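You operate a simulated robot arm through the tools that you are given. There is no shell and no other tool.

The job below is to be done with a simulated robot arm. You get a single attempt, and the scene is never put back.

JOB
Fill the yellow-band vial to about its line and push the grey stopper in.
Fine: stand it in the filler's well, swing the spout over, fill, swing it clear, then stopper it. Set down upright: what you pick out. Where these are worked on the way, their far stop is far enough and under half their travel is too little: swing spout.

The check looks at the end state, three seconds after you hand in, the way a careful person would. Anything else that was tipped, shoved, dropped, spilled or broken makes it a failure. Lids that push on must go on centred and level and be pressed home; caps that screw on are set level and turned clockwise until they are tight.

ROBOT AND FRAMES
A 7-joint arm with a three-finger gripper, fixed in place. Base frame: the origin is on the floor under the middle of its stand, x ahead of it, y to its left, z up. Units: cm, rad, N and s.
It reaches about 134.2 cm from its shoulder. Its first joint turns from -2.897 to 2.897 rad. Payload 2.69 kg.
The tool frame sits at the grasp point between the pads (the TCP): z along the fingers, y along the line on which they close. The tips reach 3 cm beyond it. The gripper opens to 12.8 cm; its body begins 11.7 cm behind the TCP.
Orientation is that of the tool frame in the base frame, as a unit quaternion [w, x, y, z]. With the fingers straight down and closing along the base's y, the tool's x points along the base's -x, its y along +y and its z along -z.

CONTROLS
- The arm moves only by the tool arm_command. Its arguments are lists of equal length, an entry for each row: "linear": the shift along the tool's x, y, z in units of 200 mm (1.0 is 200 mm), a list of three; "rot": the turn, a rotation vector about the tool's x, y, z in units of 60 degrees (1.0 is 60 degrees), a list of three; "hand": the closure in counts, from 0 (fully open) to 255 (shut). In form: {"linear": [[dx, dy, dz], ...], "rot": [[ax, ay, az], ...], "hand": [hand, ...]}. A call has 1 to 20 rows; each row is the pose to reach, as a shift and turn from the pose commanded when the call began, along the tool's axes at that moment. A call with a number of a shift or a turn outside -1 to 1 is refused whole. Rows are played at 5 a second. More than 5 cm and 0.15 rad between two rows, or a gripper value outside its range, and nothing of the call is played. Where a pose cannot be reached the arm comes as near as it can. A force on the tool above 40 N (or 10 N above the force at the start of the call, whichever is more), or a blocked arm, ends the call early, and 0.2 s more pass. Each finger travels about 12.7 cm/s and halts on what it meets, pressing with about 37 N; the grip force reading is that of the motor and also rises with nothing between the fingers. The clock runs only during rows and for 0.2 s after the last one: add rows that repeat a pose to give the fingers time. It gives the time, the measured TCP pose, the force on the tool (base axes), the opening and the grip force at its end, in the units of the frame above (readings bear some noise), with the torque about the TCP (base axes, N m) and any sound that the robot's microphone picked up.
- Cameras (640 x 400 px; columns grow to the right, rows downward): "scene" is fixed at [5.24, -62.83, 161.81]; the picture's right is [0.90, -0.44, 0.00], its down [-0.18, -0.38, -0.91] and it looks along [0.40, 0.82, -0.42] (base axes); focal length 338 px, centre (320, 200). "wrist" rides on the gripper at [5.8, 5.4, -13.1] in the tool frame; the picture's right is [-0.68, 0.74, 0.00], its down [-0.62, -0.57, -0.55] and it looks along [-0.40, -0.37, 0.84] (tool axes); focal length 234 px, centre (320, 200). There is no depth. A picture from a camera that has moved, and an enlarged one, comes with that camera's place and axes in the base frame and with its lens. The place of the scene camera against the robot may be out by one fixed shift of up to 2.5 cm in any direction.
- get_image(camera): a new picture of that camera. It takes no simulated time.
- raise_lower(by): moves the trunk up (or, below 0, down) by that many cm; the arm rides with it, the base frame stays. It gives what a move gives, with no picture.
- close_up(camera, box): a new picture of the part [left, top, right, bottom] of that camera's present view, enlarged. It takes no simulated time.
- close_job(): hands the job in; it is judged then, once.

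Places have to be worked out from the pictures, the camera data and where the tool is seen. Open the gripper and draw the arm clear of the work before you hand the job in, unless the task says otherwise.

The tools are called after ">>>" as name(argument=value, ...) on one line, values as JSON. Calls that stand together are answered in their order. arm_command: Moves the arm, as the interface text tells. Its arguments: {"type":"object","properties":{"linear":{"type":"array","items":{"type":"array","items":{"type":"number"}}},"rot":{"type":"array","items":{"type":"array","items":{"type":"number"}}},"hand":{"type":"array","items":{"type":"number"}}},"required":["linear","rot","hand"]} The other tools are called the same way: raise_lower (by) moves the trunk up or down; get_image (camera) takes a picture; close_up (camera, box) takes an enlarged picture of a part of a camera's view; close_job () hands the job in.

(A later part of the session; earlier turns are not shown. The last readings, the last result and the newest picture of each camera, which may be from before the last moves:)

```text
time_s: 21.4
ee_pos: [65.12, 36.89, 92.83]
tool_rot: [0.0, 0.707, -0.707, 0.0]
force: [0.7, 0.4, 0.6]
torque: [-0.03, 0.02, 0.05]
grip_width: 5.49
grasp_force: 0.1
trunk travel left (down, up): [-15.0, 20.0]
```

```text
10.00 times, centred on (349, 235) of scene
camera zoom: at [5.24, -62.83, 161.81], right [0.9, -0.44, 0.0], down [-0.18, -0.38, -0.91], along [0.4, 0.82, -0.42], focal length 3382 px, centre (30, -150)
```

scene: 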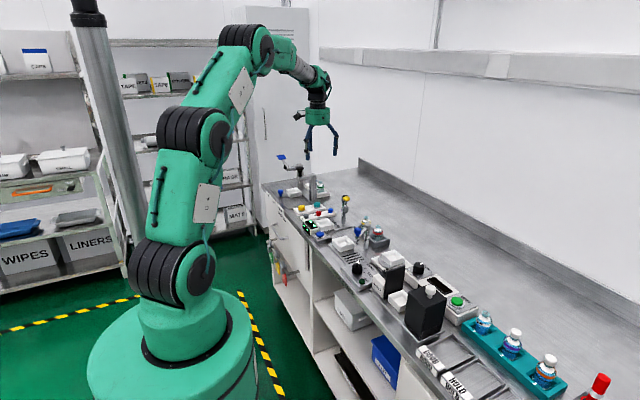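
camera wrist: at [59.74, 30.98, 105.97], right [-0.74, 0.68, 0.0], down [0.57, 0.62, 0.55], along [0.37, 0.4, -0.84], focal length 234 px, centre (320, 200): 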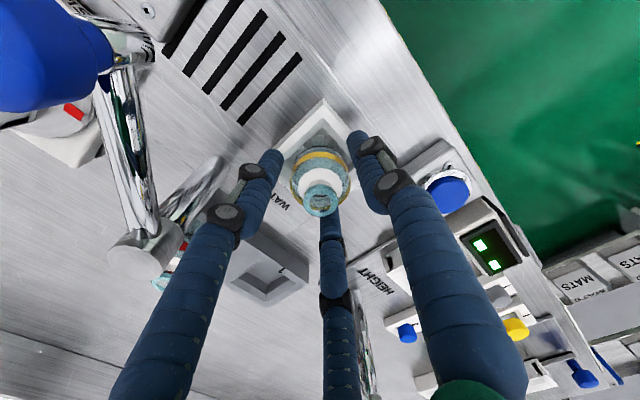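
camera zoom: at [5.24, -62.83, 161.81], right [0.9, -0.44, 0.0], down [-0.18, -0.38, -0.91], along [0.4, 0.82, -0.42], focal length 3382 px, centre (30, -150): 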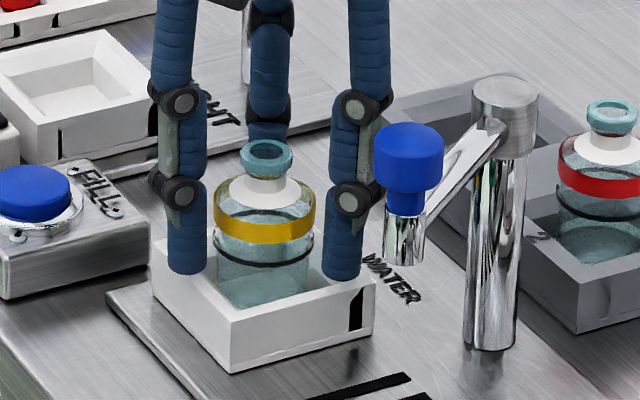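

The vial stands upright in the well, settled on its floor. I lift the open fingers straight up off it.

>>> arm_command(linear=[[0, 0, -0.05], [0, 0, -0.15], [0, 0, -0.3], [0, 0, -0.46], [0, 0, -0.62], [0, 0, -0.78], [0, 0, -0.92], [0, 0, -0.957], [0, 0, -0.957]], rot=[[0, 0, 0], [0, 0, 0], [0, 0, 0], [0, 0, 0], [0, 0, 0], [0, 0, 0], [0, 0, 0], [0, 0, 0], [0, 0, 0]], hand=[145, 145, 145, 145, 145, 145, 145, 145, 145])

>>> get_image(camera="wrist")

>>> close_up(camera="wrist", box=[210, 20, 410, 145])

>>> close_up(camera="scene", box=[325, 215, 373, 255])

```text
time_s: 23.4
ee_pos: [64.91, 37.01, 111.89]
tool_rot: [-0.001, -0.707, 0.707, 0.0]
force: [-0.1, 1.0, -0.9]
torque: [0.0, -0.03, 0.0]
grip_width: 5.53
grasp_force: 0.0
trunk travel left (down, up): [-15.0, 20.0]
```

```text
taken
camera wrist: at [59.68, 31.04, 125.05], right [-0.74, 0.68, 0.0], down [0.57, 0.62, 0.55], along [0.37, 0.4, -0.84], focal length 234 px, centre (320, 200)
```

wrist: 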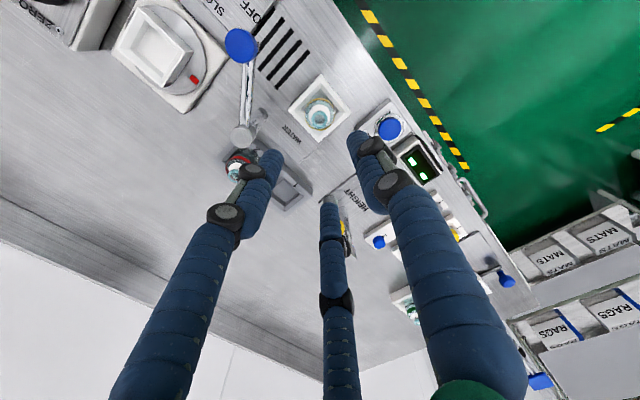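

```text
3.20 times, centred on (310, 82) of wrist
camera zoom: at [59.68, 31.04, 125.05], right [-0.74, 0.68, 0.0], down [0.57, 0.62, 0.55], along [0.37, 0.4, -0.84], focal length 749 px, centre (352, 576)
```

zoom: 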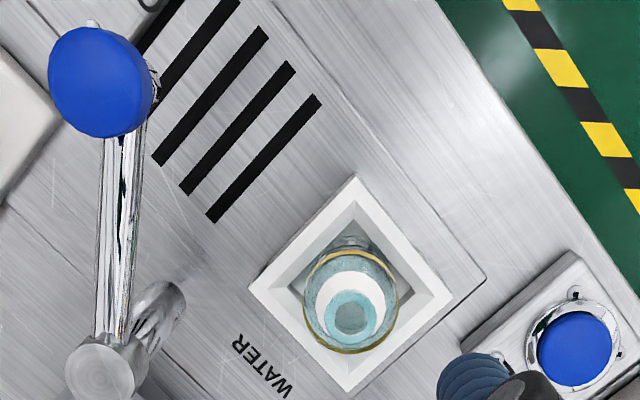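

```text
10.00 times, centred on (349, 235) of scene
camera zoom: at [5.24, -62.83, 161.81], right [0.9, -0.44, 0.0], down [-0.18, -0.38, -0.91], along [0.4, 0.82, -0.42], focal length 3382 px, centre (30, -150)
```

zoom: 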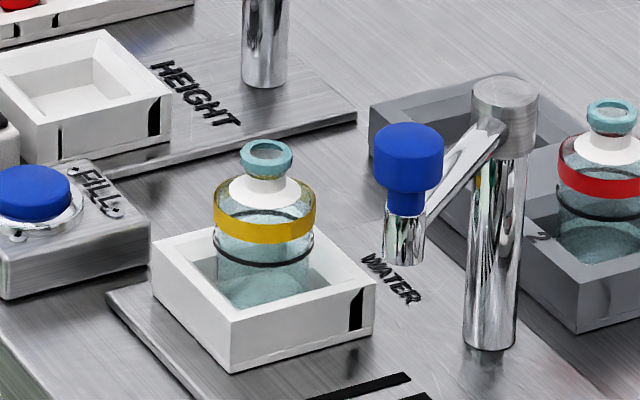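

The vial stands level in the well, its mouth at about (64.85, 36.7, 93.4). Next the spout: knob at (64.7, 26.2, top 99.9), post at (72.8, 31.2). With fingers shut I go to the far side of the knob, around (67.6, 21.4), then down to z = 101.

>>> arm_command(linear=[[0.1, -0.015, 0], [0.29, -0.05, 0], [0.48, -0.08, 0], [0.66, -0.11, 0], [0.7775, -0.13, 0], [0.7775, -0.13, 0.12], [0.7775, -0.13, 0.3], [0.7775, -0.13, 0.46], [0.7775, -0.13, 0.545], [0.7775, -0.13, 0.545]], rot=[[0, 0, 0], [0, 0, 0], [0, 0, 0], [0, 0, 0], [0, 0, 0], [0, 0, 0], [0, 0, 0], [0, 0, 0], [0, 0, 0], [0, 0, 0]], hand=[170, 195, 220, 240, 255, 255, 255, 255, 255, 255])

>>> get_image(camera="wrist")

>>> close_up(camera="scene", box=[320, 190, 400, 260])

```text
time_s: 25.6
ee_pos: [67.54, 21.56, 101.08]
tool_rot: [-0.001, -0.707, 0.707, 0.0]
force: [0.2, -0.8, -0.6]
torque: [-0.02, 0.01, -0.02]
grip_width: 0.2
grasp_force: 32.3
trunk travel left (down, up): [-15.0, 20.0]
```

```text
taken
camera wrist: at [62.29, 15.55, 114.29], right [-0.74, 0.68, 0.0], down [0.57, 0.62, 0.55], along [0.37, 0.4, -0.84], focal length 234 px, centre (320, 200)
```

wrist: 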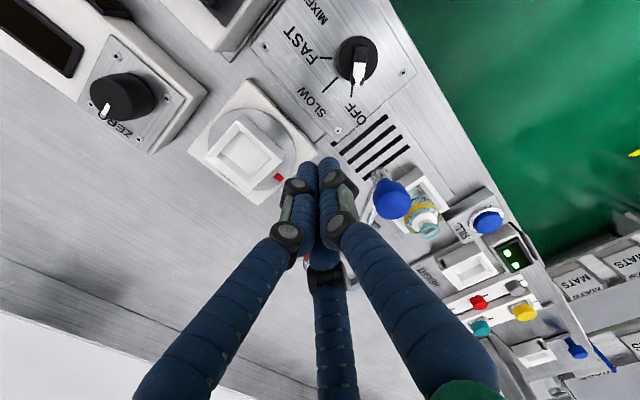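

```text
5.71 times, centred on (360, 225) of scene
camera zoom: at [5.24, -62.83, 161.81], right [0.9, -0.44, 0.0], down [-0.18, -0.38, -0.91], along [0.4, 0.82, -0.42], focal length 1932 px, centre (91, 57)
```

zoom: 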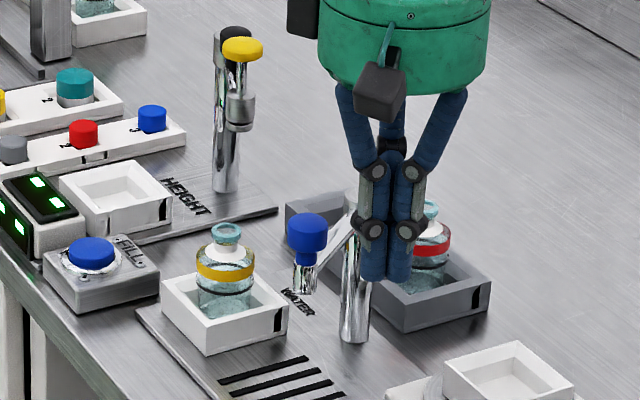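

The shut tips at z ≈ 98 overlap the knob head (98.6 to 99.9). I push the knob along its arc about the post, stopping short of the well first.

>>> arm_command(linear=[[-0.065, 0.04, 0], [-0.1315, 0.0815, 0], [-0.169, 0.114, 0], [-0.2065, 0.146, 0], [-0.244, 0.167, 0], [-0.2815, 0.1885, 0], [-0.322, 0.203, 0], [-0.3625, 0.2175, 0], [-0.405, 0.2245, 0], [-0.4475, 0.2315, 0], [-0.49, 0.2315, 0], [-0.5335, 0.2315, 0], [-0.5335, 0.2315, 0]], rot=[[0, 0, 0], [0, 0, 0], [0, 0, 0], [0, 0, 0], [0, 0, 0], [0, 0, 0], [0, 0, 0], [0, 0, 0], [0, 0, 0], [0, 0, 0], [0, 0, 0], [0, 0, 0], [0, 0, 0]], hand=[255, 255, 255, 255, 255, 255, 255, 255, 255, 255, 255, 255, 255])

>>> get_image(camera="wrist")

>>> close_up(camera="scene", box=[310, 190, 390, 260])

```text
time_s: 28.4
ee_pos: [62.87, 31.98, 101.03]
tool_rot: [-0.001, -0.707, 0.707, 0.0]
force: [0.7, -0.6, -0.3]
torque: [-0.03, -0.03, 0.01]
grip_width: 0.24
grasp_force: 32.1
trunk travel left (down, up): [-15.0, 20.0]
```

```text
taken
camera wrist: at [57.64, 26.1, 114.26], right [-0.74, 0.68, 0.0], down [0.57, 0.62, 0.55], along [0.37, 0.4, -0.84], focal length 234 px, centre (320, 200)
```

wrist: 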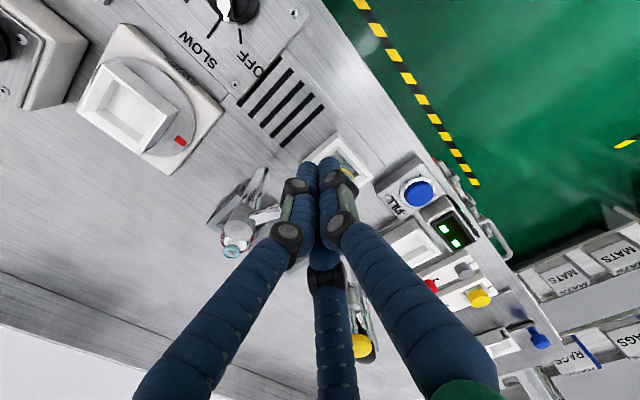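

```text
5.71 times, centred on (350, 225) of scene
camera zoom: at [5.24, -62.83, 161.81], right [0.9, -0.44, 0.0], down [-0.18, -0.38, -0.91], along [0.4, 0.82, -0.42], focal length 1932 px, centre (149, 57)
```

zoom: 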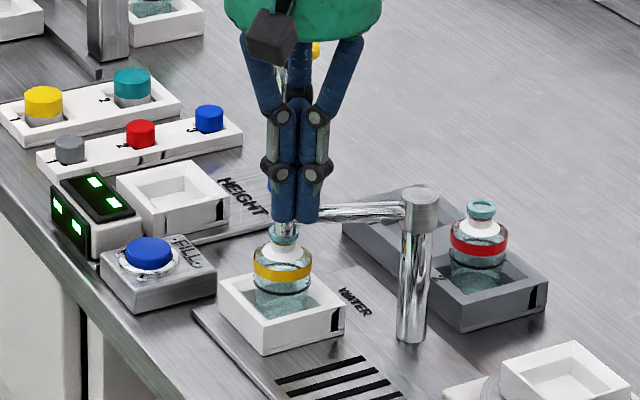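

The spout swung with the push and its arm now reaches almost over the well. I continue slowly along the arc, watching for the far stop.

>>> arm_command(linear=[[-0.025, -0.004, 0], [-0.05, -0.008, 0], [-0.07, -0.012, 0], [-0.0845, -0.0155, 0], [-0.095, -0.019, 0], [-0.105, -0.022, 0], [-0.105, -0.022, 0]], rot=[[0, 0, 0], [0, 0, 0], [0, 0, 0], [0, 0, 0], [0, 0, 0], [0, 0, 0], [0, 0, 0]], hand=[255, 255, 255, 255, 255, 255, 255])

>>> close_up(camera="scene", box=[325, 205, 373, 255])

>>> get_image(camera="wrist")

```text
time_s: 30.0
ee_pos: [63.39, 34.11, 101.25]
tool_rot: [0.0, 0.707, -0.707, 0.0]
force: [0.7, 0.3, -0.7]
torque: [0.01, -0.03, -0.01]
grip_width: 0.21
grasp_force: 31.1
trunk travel left (down, up): [-15.0, 20.0]
```

```text
8.00 times, centred on (349, 230) of scene
camera zoom: at [5.24, -62.83, 161.81], right [0.9, -0.44, 0.0], down [-0.18, -0.38, -0.91], along [0.4, 0.82, -0.42], focal length 2705 px, centre (88, -40)
```

zoom: 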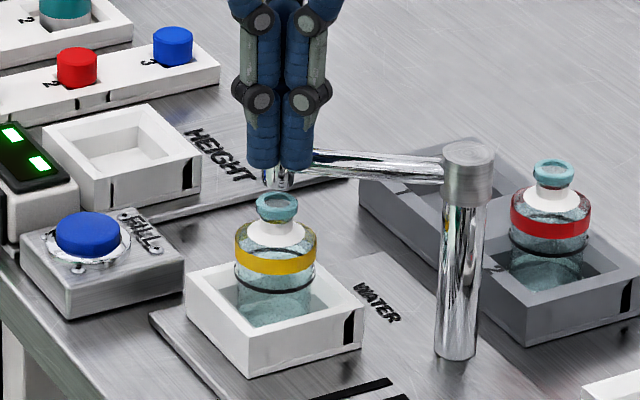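

```text
taken
camera wrist: at [58.12, 28.26, 114.29], right [-0.74, 0.68, 0.0], down [0.57, 0.62, 0.55], along [0.37, 0.4, -0.84], focal length 234 px, centre (320, 200)
```

wrist: 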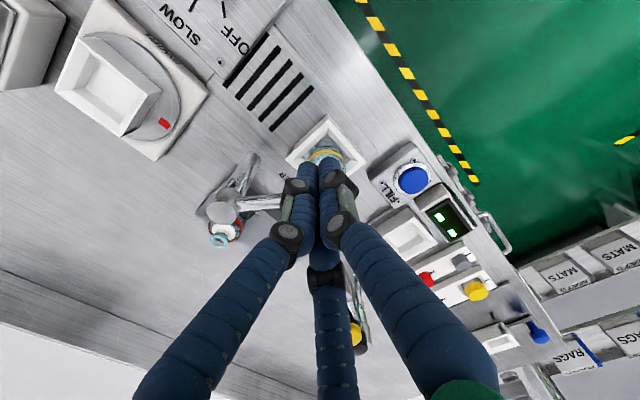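

No stop force yet. I zoom in to see where the nozzle is over the vial's mouth.

>>> close_up(camera="scene", box=[335, 212, 367, 232])

>>> close_up(camera="wrist", box=[200, 110, 400, 260])

```text
16.00 times, centred on (351, 222) of scene
camera zoom: at [5.24, -62.83, 161.81], right [0.9, -0.44, 0.0], down [-0.18, -0.38, -0.91], along [0.4, 0.82, -0.42], focal length 5411 px, centre (-176, -152)
```

zoom: 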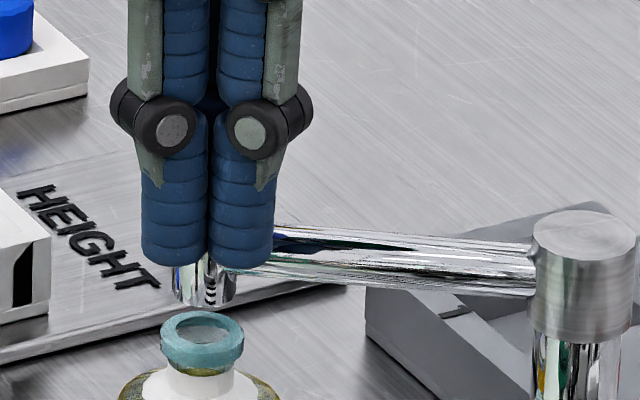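

```text
2.67 times, centred on (300, 185) of wrist
camera zoom: at [58.12, 28.26, 114.29], right [-0.74, 0.68, 0.0], down [0.57, 0.62, 0.55], along [0.37, 0.4, -0.84], focal length 624 px, centre (373, 240)
```

zoom: 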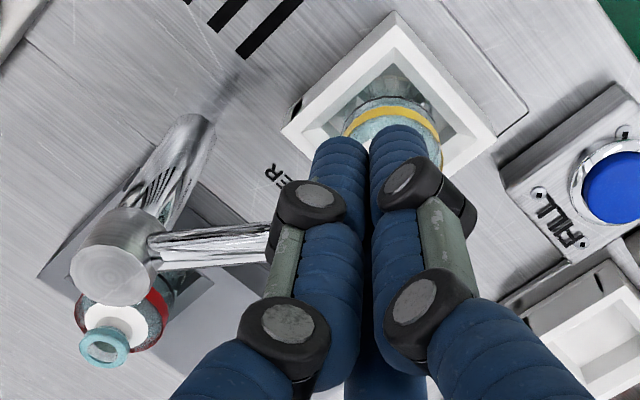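

By the calibrated scene view the nozzle is at about (64.7, 36.3), just short of the mouth at (64.85, 36.7). I push on in small steps to find the stop.

>>> arm_command(linear=[[-0.008, -0.006, 0], [-0.016, -0.012, 0], [-0.016, -0.012, 0]], rot=[[0, 0, 0], [0, 0, 0], [0, 0, 0]], hand=[255, 255, 255])

>>> close_up(camera="scene", box=[335, 212, 367, 232])

```text
time_s: 30.8
ee_pos: [63.52, 34.31, 101.22]
tool_rot: [0.001, 0.707, -0.707, -0.001]
force: [-8.1, -10.6, 2.2]
torque: [-0.03, 0.06, 0.03]
grip_width: 0.2
grasp_force: 31.4
trunk travel left (down, up): [-15.0, 20.0]
```

```text
16.00 times, centred on (351, 222) of scene
camera zoom: at [5.24, -62.83, 161.81], right [0.9, -0.44, 0.0], down [-0.18, -0.38, -0.91], along [0.4, 0.82, -0.42], focal length 5411 px, centre (-176, -152)
```

zoom: 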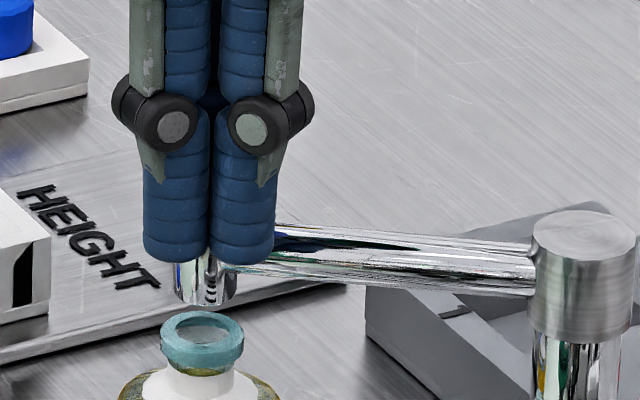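

The readings show about 13 N against the push along the arc: the spout is at its far stop, over the mouth. I back off the way I came and rise, then move to above the FILL button.

>>> arm_command(linear=[[0.05, 0.0375, 0], [0.1, 0.075, 0], [0.12, 0.09, -0.1], [0.12, 0.09, -0.3], [0.12, 0.09, -0.5], [0.12, 0.09, -0.55], [0.12, 0.09, -0.55]], rot=[[0, 0, 0], [0, 0, 0], [0, 0, 0], [0, 0, 0], [0, 0, 0], [0, 0, 0], [0, 0, 0]], hand=[255, 255, 255, 255, 255, 255, 255])

>>> close_up(camera="scene", box=[325, 205, 373, 255])

>>> get_image(camera="wrist")

```text
time_s: 32.4
ee_pos: [61.74, 31.9, 112.24]
tool_rot: [0.0, -0.707, 0.708, -0.001]
force: [-0.2, -0.7, -0.6]
torque: [-0.04, 0.05, 0.0]
grip_width: 0.22
grasp_force: 31.4
trunk travel left (down, up): [-15.0, 20.0]
```

```text
8.00 times, centred on (349, 230) of scene
camera zoom: at [5.24, -62.83, 161.81], right [0.9, -0.44, 0.0], down [-0.18, -0.38, -0.91], along [0.4, 0.82, -0.42], focal length 2705 px, centre (88, -40)
```

zoom: 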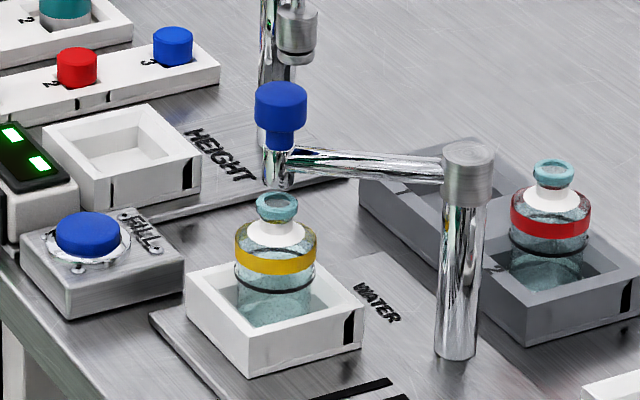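

```text
taken
camera wrist: at [56.58, 26.06, 125.37], right [-0.74, 0.68, 0.0], down [0.57, 0.62, 0.55], along [0.37, 0.4, -0.84], focal length 234 px, centre (320, 200)
```

wrist: 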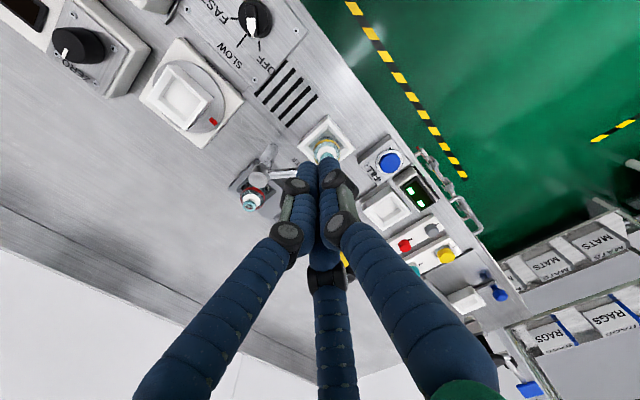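

The nozzle hangs right over the mouth. The button top is about (58.75, 46.0, ~89). I move over it and come down to the tips about 2 cm above it.

>>> arm_command(linear=[[-0.12, 0.03, 0], [-0.3, 0.07, 0], [-0.48, 0.105, 0], [-0.65, 0.145, 0], [-0.7025, 0.155, 0], [-0.7025, 0.155, 0.1], [-0.7025, 0.155, 0.28], [-0.7025, 0.155, 0.46], [-0.7025, 0.155, 0.64], [-0.7025, 0.155, 0.8], [-0.7025, 0.155, 0.89], [-0.7025, 0.155, 0.89]], rot=[[0, 0, 0], [0, 0, 0], [0, 0, 0], [0, 0, 0], [0, 0, 0], [0, 0, 0], [0, 0, 0], [0, 0, 0], [0, 0, 0], [0, 0, 0], [0, 0, 0], [0, 0, 0]], hand=[255, 255, 255, 255, 255, 255, 255, 255, 255, 255, 255, 255])

>>> close_up(camera="scene", box=[300, 205, 364, 255])

>>> get_image(camera="wrist")

```text
time_s: 35.0
ee_pos: [58.7, 45.98, 94.37]
tool_rot: [-0.001, -0.706, 0.708, 0.0]
force: [0.0, 0.4, -0.2]
torque: [-0.02, 0.01, 0.02]
grip_width: 0.2
grasp_force: 31.8
trunk travel left (down, up): [-15.0, 20.0]
```

```text
8.00 times, centred on (332, 230) of scene
camera zoom: at [5.24, -62.83, 161.81], right [0.9, -0.44, 0.0], down [-0.18, -0.38, -0.91], along [0.4, 0.82, -0.42], focal length 2705 px, centre (224, -40)
```

zoom: 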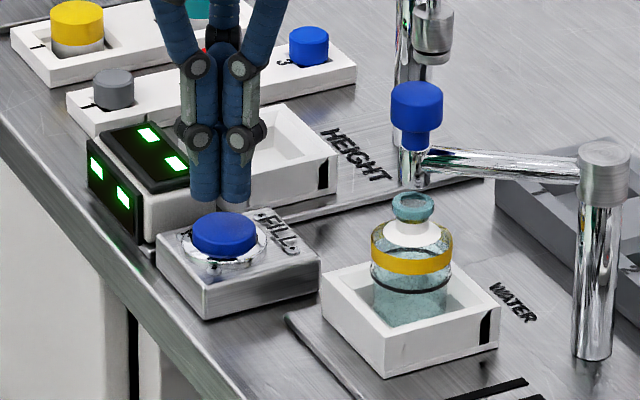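

```text
taken
camera wrist: at [53.41, 40.12, 107.48], right [-0.74, 0.68, 0.0], down [0.57, 0.62, 0.55], along [0.37, 0.4, -0.84], focal length 234 px, centre (320, 200)
```

wrist: 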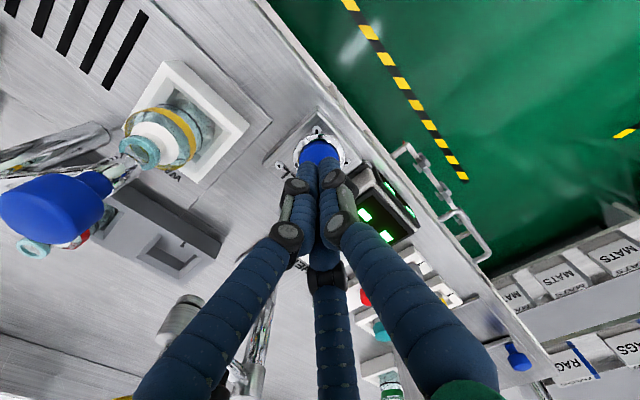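

The shut tips are centred over the button, whose top is near z = 89.3. I lower to just short of contact and then in fine steps onto it.

>>> arm_command(linear=[[0, 0, 0.04], [0, 0, 0.08], [0, 0, 0.1], [0, 0, 0.11], [0, 0, 0.115]], rot=[[0, 0, 0], [0, 0, 0], [0, 0, 0], [0, 0, 0], [0, 0, 0]], hand=[255, 255, 255, 255, 255])

>>> close_up(camera="scene", box=[300, 205, 364, 255])

```text
time_s: 36.2
ee_pos: [58.77, 46.11, 92.03]
tool_rot: [0.0, 0.707, -0.707, 0.0]
force: [0.3, 0.5, 1.1]
torque: [0.02, -0.01, 0.01]
grip_width: 0.2
grasp_force: 31.1
trunk travel left (down, up): [-15.0, 20.0]
```

```text
8.00 times, centred on (332, 230) of scene
camera zoom: at [5.24, -62.83, 161.81], right [0.9, -0.44, 0.0], down [-0.18, -0.38, -0.91], along [0.4, 0.82, -0.42], focal length 2705 px, centre (224, -40)
```

zoom: 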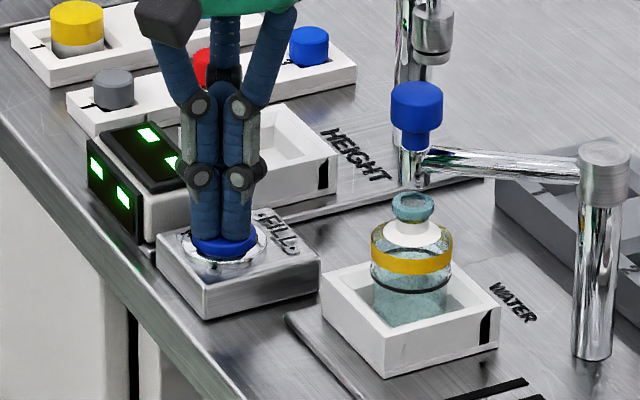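

The tips rest on the button (about 1 N). I press 0.3 cm further for a moment and look for flow and any sound.

>>> arm_command(linear=[[0, 0, 0.008], [0, 0, 0.016]], rot=[[0, 0, 0], [0, 0, 0]], hand=[255, 255])

>>> close_up(camera="scene", box=[328, 212, 368, 247])

```text
time_s: 36.8
ee_pos: [58.65, 46.07, 91.74]
tool_rot: [0.001, -0.706, 0.708, 0.0]
force: [1.1, -1.5, 7.4]
torque: [-0.03, -0.02, -0.01]
grip_width: 0.58
grasp_force: 31.2
trunk travel left (down, up): [-15.0, 20.0]
heard: click
```

```text
11.43 times, centred on (348, 230) of scene
camera zoom: at [5.24, -62.83, 161.81], right [0.9, -0.44, 0.0], down [-0.18, -0.38, -0.91], along [0.4, 0.82, -0.42], focal length 3865 px, centre (0, -137)
```

zoom: 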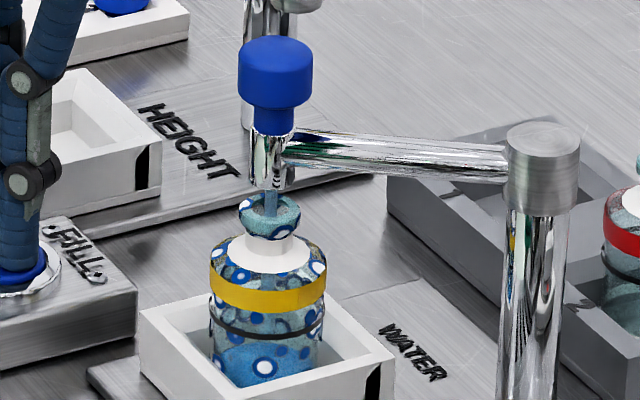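

A click, and water is running into the mouth. I release the button at once to see whether the flow stops and how far it has filled.

>>> arm_command(linear=[[0, 0, -0.03]], rot=[[0, 0, 0]], hand=[255])

>>> close_up(camera="scene", box=[328, 212, 368, 247])

>>> close_up(camera="scene", box=[338, 222, 358, 242])

>>> get_image(camera="wrist")

```text
time_s: 37.2
ee_pos: [58.75, 45.95, 92.22]
tool_rot: [-0.001, -0.707, 0.707, 0.0]
force: [-1.1, 0.1, 0.8]
torque: [0.0, 0.0, 0.02]
grip_width: 0.19
grasp_force: 31.0
trunk travel left (down, up): [-15.0, 20.0]
```

```text
11.43 times, centred on (348, 230) of scene
camera zoom: at [5.24, -62.83, 161.81], right [0.9, -0.44, 0.0], down [-0.18, -0.38, -0.91], along [0.4, 0.82, -0.42], focal length 3865 px, centre (0, -137)
```

zoom: 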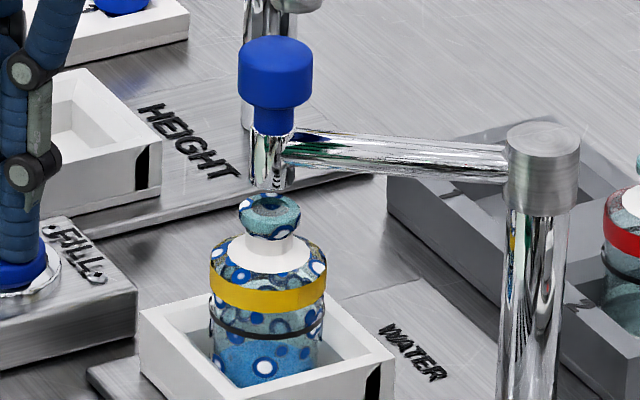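

```text
16.00 times, centred on (348, 232) of scene
camera zoom: at [5.24, -62.83, 161.81], right [0.9, -0.44, 0.0], down [-0.18, -0.38, -0.91], along [0.4, 0.82, -0.42], focal length 5411 px, centre (-128, -312)
```

zoom: 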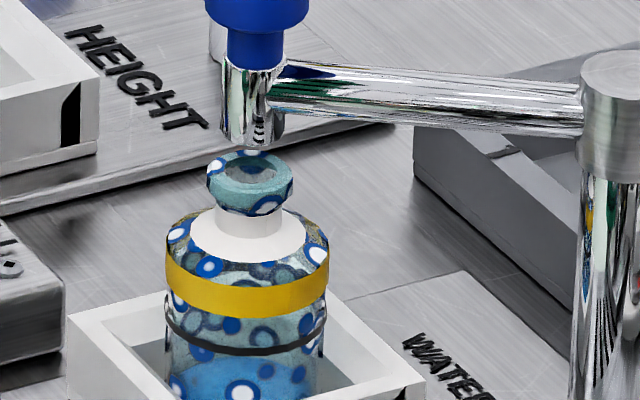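

```text
taken
camera wrist: at [53.43, 40.08, 105.3], right [-0.74, 0.68, 0.0], down [0.57, 0.62, 0.55], along [0.37, 0.4, -0.84], focal length 234 px, centre (320, 200)
```

wrist: 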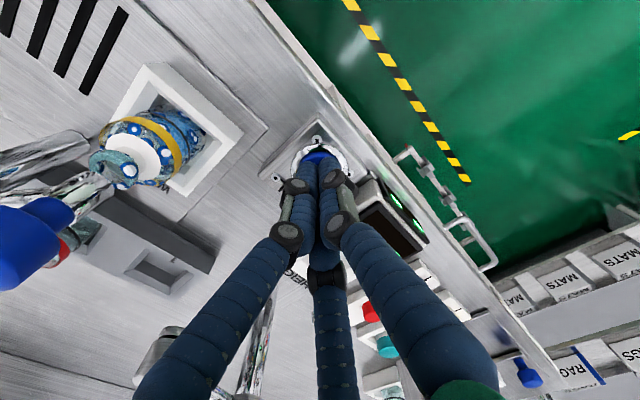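

The flow stopped on release, so it fills while held. I zoom in to judge the level against the black line.

>>> close_up(camera="scene", box=[338, 230, 354, 246])

>>> close_up(camera="wrist", box=[80, 70, 240, 200])

>>> close_up(camera="scene", box=[369, 220, 393, 244])

```text
16.00 times, centred on (346, 238) of scene
camera zoom: at [5.24, -62.83, 161.81], right [0.9, -0.44, 0.0], down [-0.18, -0.38, -0.91], along [0.4, 0.82, -0.42], focal length 5411 px, centre (-96, -408)
```

zoom: 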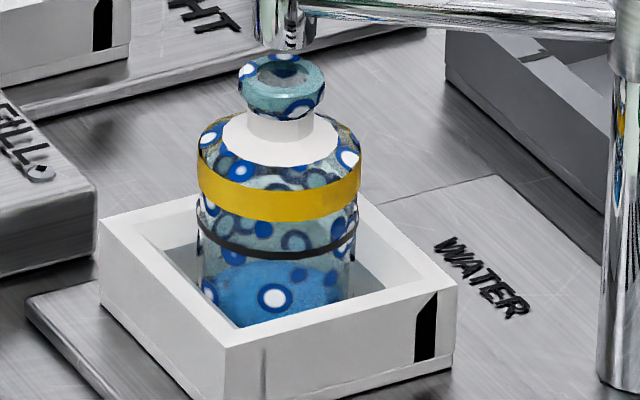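

```text
3.08 times, centred on (160, 135) of wrist
camera zoom: at [53.43, 40.08, 105.3], right [-0.74, 0.68, 0.0], down [0.57, 0.62, 0.55], along [0.37, 0.4, -0.84], focal length 720 px, centre (812, 400)
```

zoom: 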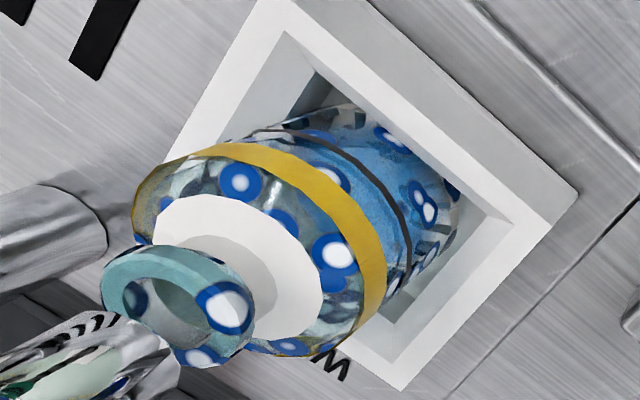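

```text
16.00 times, centred on (381, 232) of scene
camera zoom: at [5.24, -62.83, 161.81], right [0.9, -0.44, 0.0], down [-0.18, -0.38, -0.91], along [0.4, 0.82, -0.42], focal length 5411 px, centre (-656, -312)
```

zoom: 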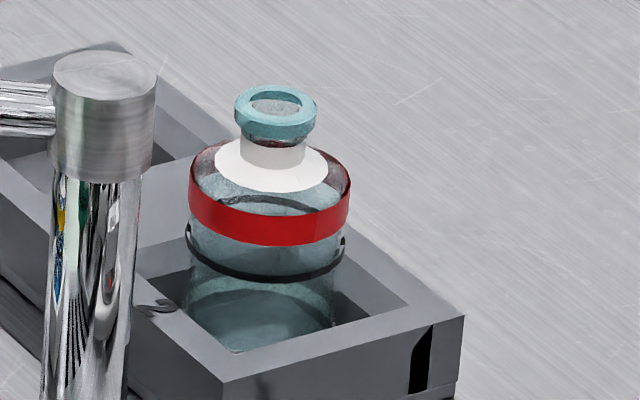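

The water so far barely covers the bottom; the surface is well below the black line, which is roughly 2 cm above the inner bottom. I hold the button for about one second, release within the same call, and look again.

>>> arm_command(linear=[[0, 0, 0.034], [0, 0, 0.034], [0, 0, 0.034], [0, 0, 0.034], [0, 0, 0.034], [0, 0, 0], [0, 0, 0]], rot=[[0, 0, 0], [0, 0, 0], [0, 0, 0], [0, 0, 0], [0, 0, 0], [0, 0, 0], [0, 0, 0]], hand=[255, 255, 255, 255, 255, 255, 255])

>>> close_up(camera="scene", box=[338, 230, 354, 246])

>>> close_up(camera="wrist", box=[80, 70, 240, 200])

```text
time_s: 38.8
ee_pos: [58.72, 45.99, 92.17]
tool_rot: [0.0, -0.706, 0.708, -0.001]
force: [0.1, -0.8, 0.3]
torque: [0.02, -0.01, 0.01]
grip_width: 0.6
grasp_force: 31.8
trunk travel left (down, up): [-15.0, 20.0]
heard: click
```

```text
16.00 times, centred on (346, 238) of scene
camera zoom: at [5.24, -62.83, 161.81], right [0.9, -0.44, 0.0], down [-0.18, -0.38, -0.91], along [0.4, 0.82, -0.42], focal length 5411 px, centre (-96, -408)
```

zoom: 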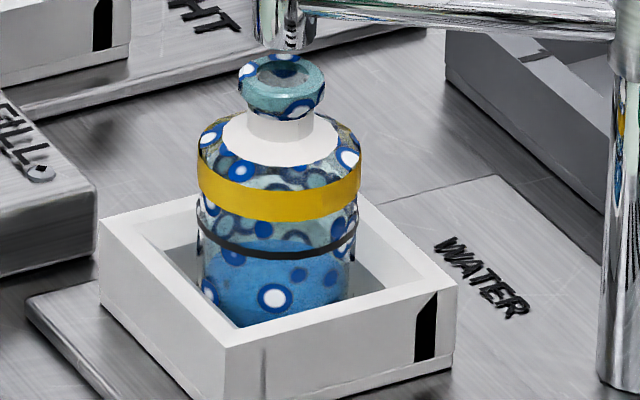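

```text
3.08 times, centred on (160, 135) of wrist
camera zoom: at [53.49, 40.11, 105.31], right [-0.74, 0.68, 0.0], down [0.57, 0.62, 0.55], along [0.37, 0.4, -0.84], focal length 720 px, centre (812, 400)
```

zoom: 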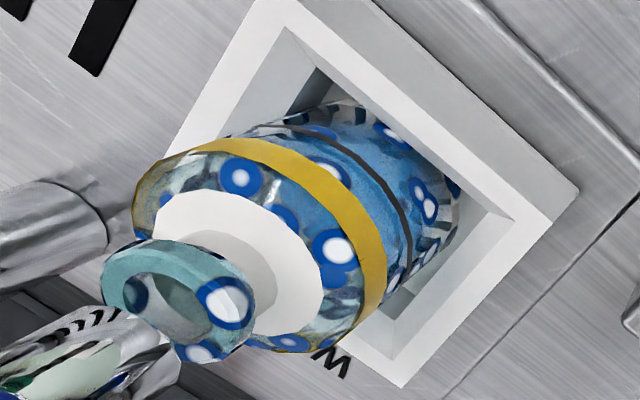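

The surface's back edge rose about 22 px (≈0.6 cm) for that one-second press; about 1.3 cm remain to the line. I hold for 1.6 s more, then check.

>>> arm_command(linear=[[0, 0, 0.034], [0, 0, 0.034], [0, 0, 0.034], [0, 0, 0.034], [0, 0, 0.034], [0, 0, 0.034], [0, 0, 0.034], [0, 0, 0.034], [0, 0, 0], [0, 0, 0]], rot=[[0, 0, 0], [0, 0, 0], [0, 0, 0], [0, 0, 0], [0, 0, 0], [0, 0, 0], [0, 0, 0], [0, 0, 0], [0, 0, 0], [0, 0, 0]], hand=[255, 255, 255, 255, 255, 255, 255, 255, 255, 255])

>>> close_up(camera="scene", box=[338, 230, 354, 246])

>>> close_up(camera="wrist", box=[80, 70, 240, 200])

```text
time_s: 41.0
ee_pos: [58.71, 46.06, 92.36]
tool_rot: [0.0, -0.707, 0.707, 0.0]
force: [0.7, 0.8, 0.3]
torque: [0.06, 0.01, -0.01]
grip_width: 0.22
grasp_force: 31.3
trunk travel left (down, up): [-15.0, 20.0]
heard: click
```

```text
16.00 times, centred on (346, 238) of scene
camera zoom: at [5.24, -62.83, 161.81], right [0.9, -0.44, 0.0], down [-0.18, -0.38, -0.91], along [0.4, 0.82, -0.42], focal length 5411 px, centre (-96, -408)
```

zoom: 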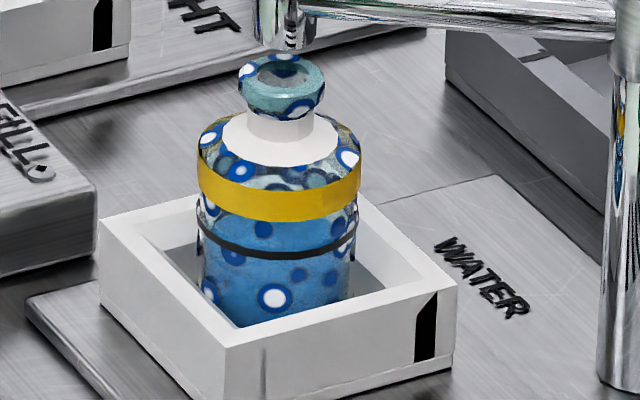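

```text
3.08 times, centred on (160, 135) of wrist
camera zoom: at [53.44, 40.18, 105.43], right [-0.74, 0.68, 0.0], down [0.57, 0.62, 0.55], along [0.37, 0.4, -0.84], focal length 720 px, centre (812, 400)
```

zoom: 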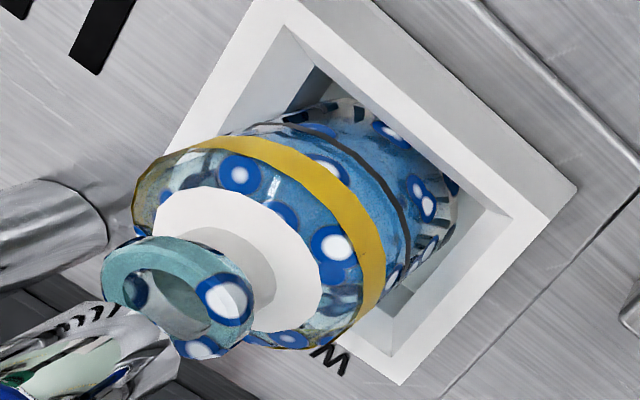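

By the visible back edge on the left and the rate so far (about 4.4 px per row), roughly 0.3 cm remain. I give a short press of two rows and check again.

>>> arm_command(linear=[[0, 0, 0.034], [0, 0, 0.034], [0, 0, 0], [0, 0, 0]], rot=[[0, 0, 0], [0, 0, 0], [0, 0, 0], [0, 0, 0]], hand=[255, 255, 255, 255])

>>> close_up(camera="scene", box=[338, 230, 354, 246])

>>> close_up(camera="scene", box=[326, 224, 350, 240])

>>> close_up(camera="wrist", box=[80, 70, 200, 170])

```text
time_s: 42.0
ee_pos: [58.83, 46.12, 92.43]
tool_rot: [0.0, -0.707, 0.708, 0.001]
force: [0.2, 0.4, -0.4]
torque: [0.02, 0.01, 0.0]
grip_width: 0.21
grasp_force: 30.9
trunk travel left (down, up): [-15.0, 20.0]
heard: click
```

```text
16.00 times, centred on (346, 238) of scene
camera zoom: at [5.24, -62.83, 161.81], right [0.9, -0.44, 0.0], down [-0.18, -0.38, -0.91], along [0.4, 0.82, -0.42], focal length 5411 px, centre (-96, -408)
```

zoom: 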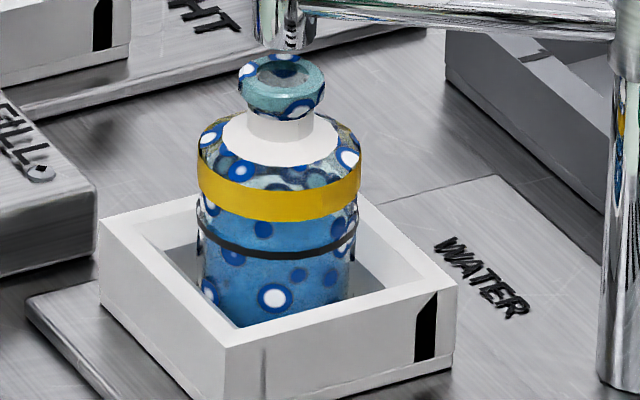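

```text
16.00 times, centred on (338, 232) of scene
camera zoom: at [5.24, -62.83, 161.81], right [0.9, -0.44, 0.0], down [-0.18, -0.38, -0.91], along [0.4, 0.82, -0.42], focal length 5411 px, centre (32, -312)
```

zoom: 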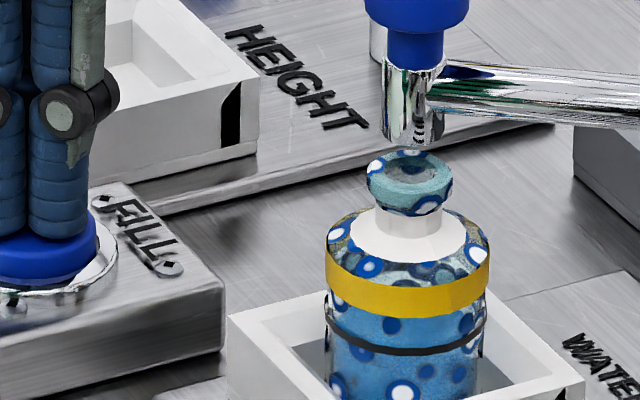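

```text
4.00 times, centred on (140, 120) of wrist
camera zoom: at [53.52, 40.22, 105.48], right [-0.74, 0.68, 0.0], down [0.57, 0.62, 0.55], along [0.37, 0.4, -0.84], focal length 937 px, centre (1040, 520)
```

zoom: 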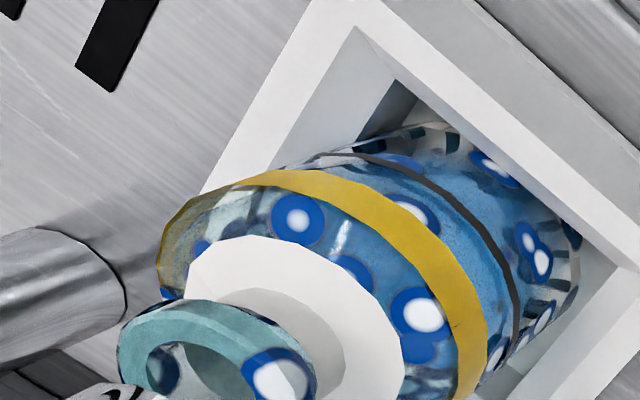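

The water now fills the gap up to the band in this view, so the scene camera can no longer show the surface. I lift off the button and go down in front of the bench edge to view the vial nearly side-on with the wrist camera.

>>> arm_command(linear=[[0, 0, -0.1], [0, 0, -0.3], [0, 0, -0.5], [0.01, 0.06, -0.58], [0.06, 0.25, -0.58], [0.1, 0.44, -0.58], [0.15, 0.64, -0.58], [0.19, 0.81, -0.58], [0.2025, 0.87, -0.58], [0.2025, 0.87, -0.58]], rot=[[0, 0, 0], [0, 0, 0], [0, 0, 0], [0, 0, 0], [0, 0, 0], [0, 0, 0], [0, 0, 0], [0, 0, 0], [0, 0, 0], [0, 0, 0]], hand=[255, 255, 255, 255, 255, 255, 255, 255, 255, 255])

>>> get_image(camera="wrist")

>>> get_image(camera="scene")

```text
time_s: 44.2
ee_pos: [41.26, 42.23, 103.99]
tool_rot: [0.0, 0.707, -0.707, 0.0]
force: [0.0, 0.5, 0.6]
torque: [-0.02, -0.04, 0.01]
grip_width: 0.2
grasp_force: 31.2
trunk travel left (down, up): [-15.0, 20.0]
```

```text
taken
camera wrist: at [35.96, 36.35, 117.08], right [-0.74, 0.68, 0.0], down [0.57, 0.62, 0.55], along [0.37, 0.4, -0.84], focal length 234 px, centre (320, 200)
```

wrist: 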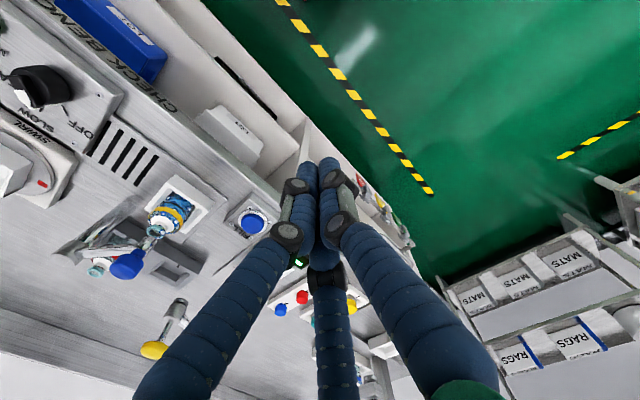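

```text
taken
```

scene: 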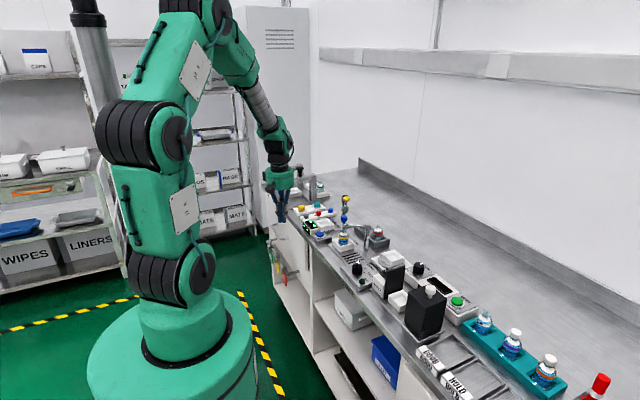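

Space in front of the bench is clear (edge near x = 53, handles farther along y). I lower to z ≈ 86 for the side view.

>>> arm_command(linear=[[0, 0, 0.1], [0, 0, 0.3], [0, 0, 0.5], [0, 0, 0.7], [0, 0, 0.85], [0, 0, 0.9], [0, 0, 0.9]], rot=[[0, 0, 0], [0, 0, 0], [0, 0, 0], [0, 0, 0], [0, 0, 0], [0, 0, 0], [0, 0, 0]], hand=[255, 255, 255, 255, 255, 255, 255])

>>> get_image(camera="wrist")

>>> close_up(camera="wrist", box=[0, 250, 160, 400])

```text
time_s: 45.8
ee_pos: [41.33, 42.07, 85.84]
tool_rot: [0.0, 0.707, -0.707, 0.0]
force: [-0.4, -0.7, 0.3]
torque: [0.01, 0.03, 0.01]
grip_width: 0.21
grasp_force: 31.9
trunk travel left (down, up): [-15.0, 20.0]
```

```text
taken
camera wrist: at [36.07, 36.17, 98.99], right [-0.74, 0.68, 0.0], down [0.57, 0.62, 0.55], along [0.37, 0.4, -0.84], focal length 234 px, centre (320, 200)
```

wrist: 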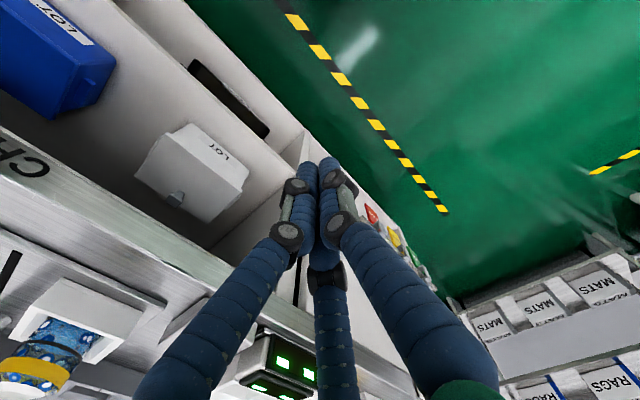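

```text
2.67 times, centred on (80, 325) of wrist
camera zoom: at [36.07, 36.17, 98.99], right [-0.74, 0.68, 0.0], down [0.57, 0.62, 0.55], along [0.37, 0.4, -0.84], focal length 624 px, centre (960, -133)
```

zoom: 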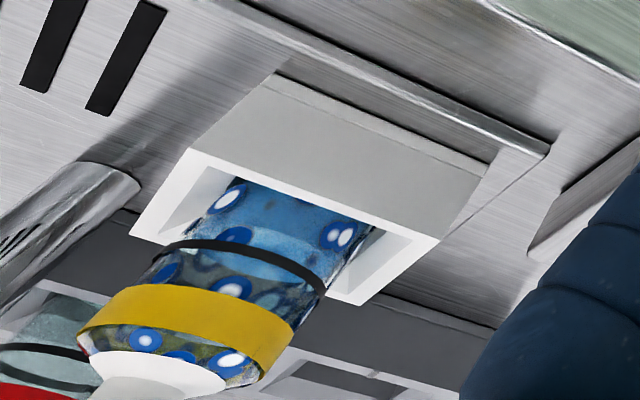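

The wrist camera (picture upside down) now sees the vial almost from the side. I enlarge the region around the black line to read the surface.

>>> close_up(camera="wrist", box=[10, 310, 90, 360])

>>> close_up(camera="wrist", box=[30, 325, 70, 350])

```text
8.00 times, centred on (50, 335) of wrist
camera zoom: at [36.07, 36.17, 98.99], right [-0.74, 0.68, 0.0], down [0.57, 0.62, 0.55], along [0.37, 0.4, -0.84], focal length 1873 px, centre (2480, -880)
```

zoom: 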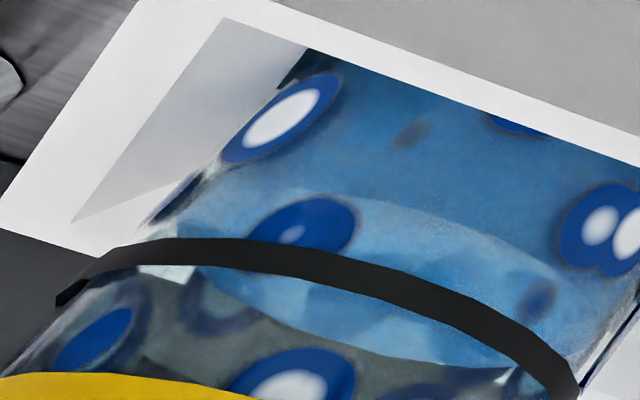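

```text
16.00 times, centred on (50, 338) of wrist
camera zoom: at [36.07, 36.17, 98.99], right [-0.74, 0.68, 0.0], down [0.57, 0.62, 0.55], along [0.37, 0.4, -0.84], focal length 3747 px, centre (4640, -2000)
```

zoom: 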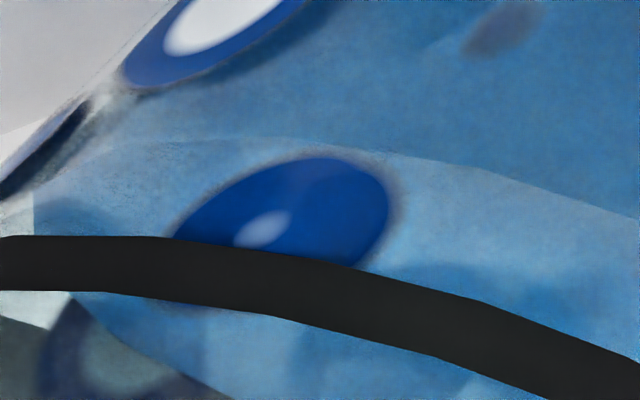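

Now it reads clearly: the water surface is at z ≈ 89.7 and the black line at z ≈ 90.3, so about 0.6 cm is missing (roughly four more rows of pressing). I retrace my way back over the button.

>>> arm_command(linear=[[0, 0, -0.1], [0, 0, -0.3], [0, 0, -0.5], [0, 0, -0.7], [0, 0, -0.85], [0, 0, -0.9], [-0.03, -0.13, -0.9], [-0.08, -0.33, -0.9], [-0.12, -0.53, -0.9], [-0.17, -0.73, -0.9], [-0.2025, -0.87, -0.9], [-0.2025, -0.87, -0.8], [-0.2025, -0.87, -0.6], [-0.2025, -0.87, -0.43], [-0.2025, -0.87, -0.32], [-0.2025, -0.87, -0.32]], rot=[[0, 0, 0], [0, 0, 0], [0, 0, 0], [0, 0, 0], [0, 0, 0], [0, 0, 0], [0, 0, 0], [0, 0, 0], [0, 0, 0], [0, 0, 0], [0, 0, 0], [0, 0, 0], [0, 0, 0], [0, 0, 0], [0, 0, 0], [0, 0, 0]], hand=[255, 255, 255, 255, 255, 255, 255, 255, 255, 255, 255, 255, 255, 255, 255, 255])

>>> close_up(camera="scene", box=[300, 205, 364, 255])

```text
time_s: 49.2
ee_pos: [58.55, 45.96, 92.45]
tool_rot: [0.001, -0.707, 0.707, 0.0]
force: [0.7, 0.5, 0.2]
torque: [-0.01, 0.01, 0.04]
grip_width: 0.21
grasp_force: 31.5
trunk travel left (down, up): [-15.0, 20.0]
```

```text
8.00 times, centred on (332, 230) of scene
camera zoom: at [5.24, -62.83, 161.81], right [0.9, -0.44, 0.0], down [-0.18, -0.38, -0.91], along [0.4, 0.82, -0.42], focal length 2705 px, centre (224, -40)
```

zoom: 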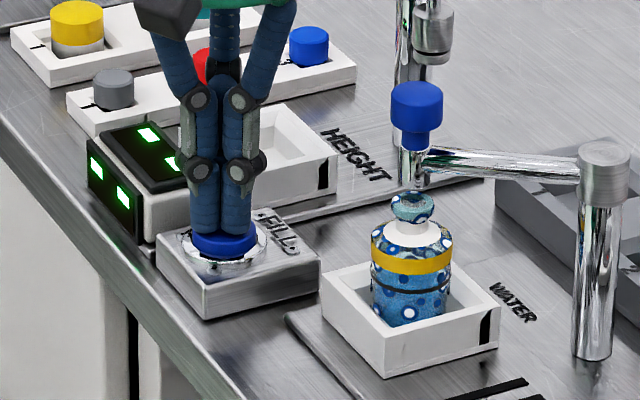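

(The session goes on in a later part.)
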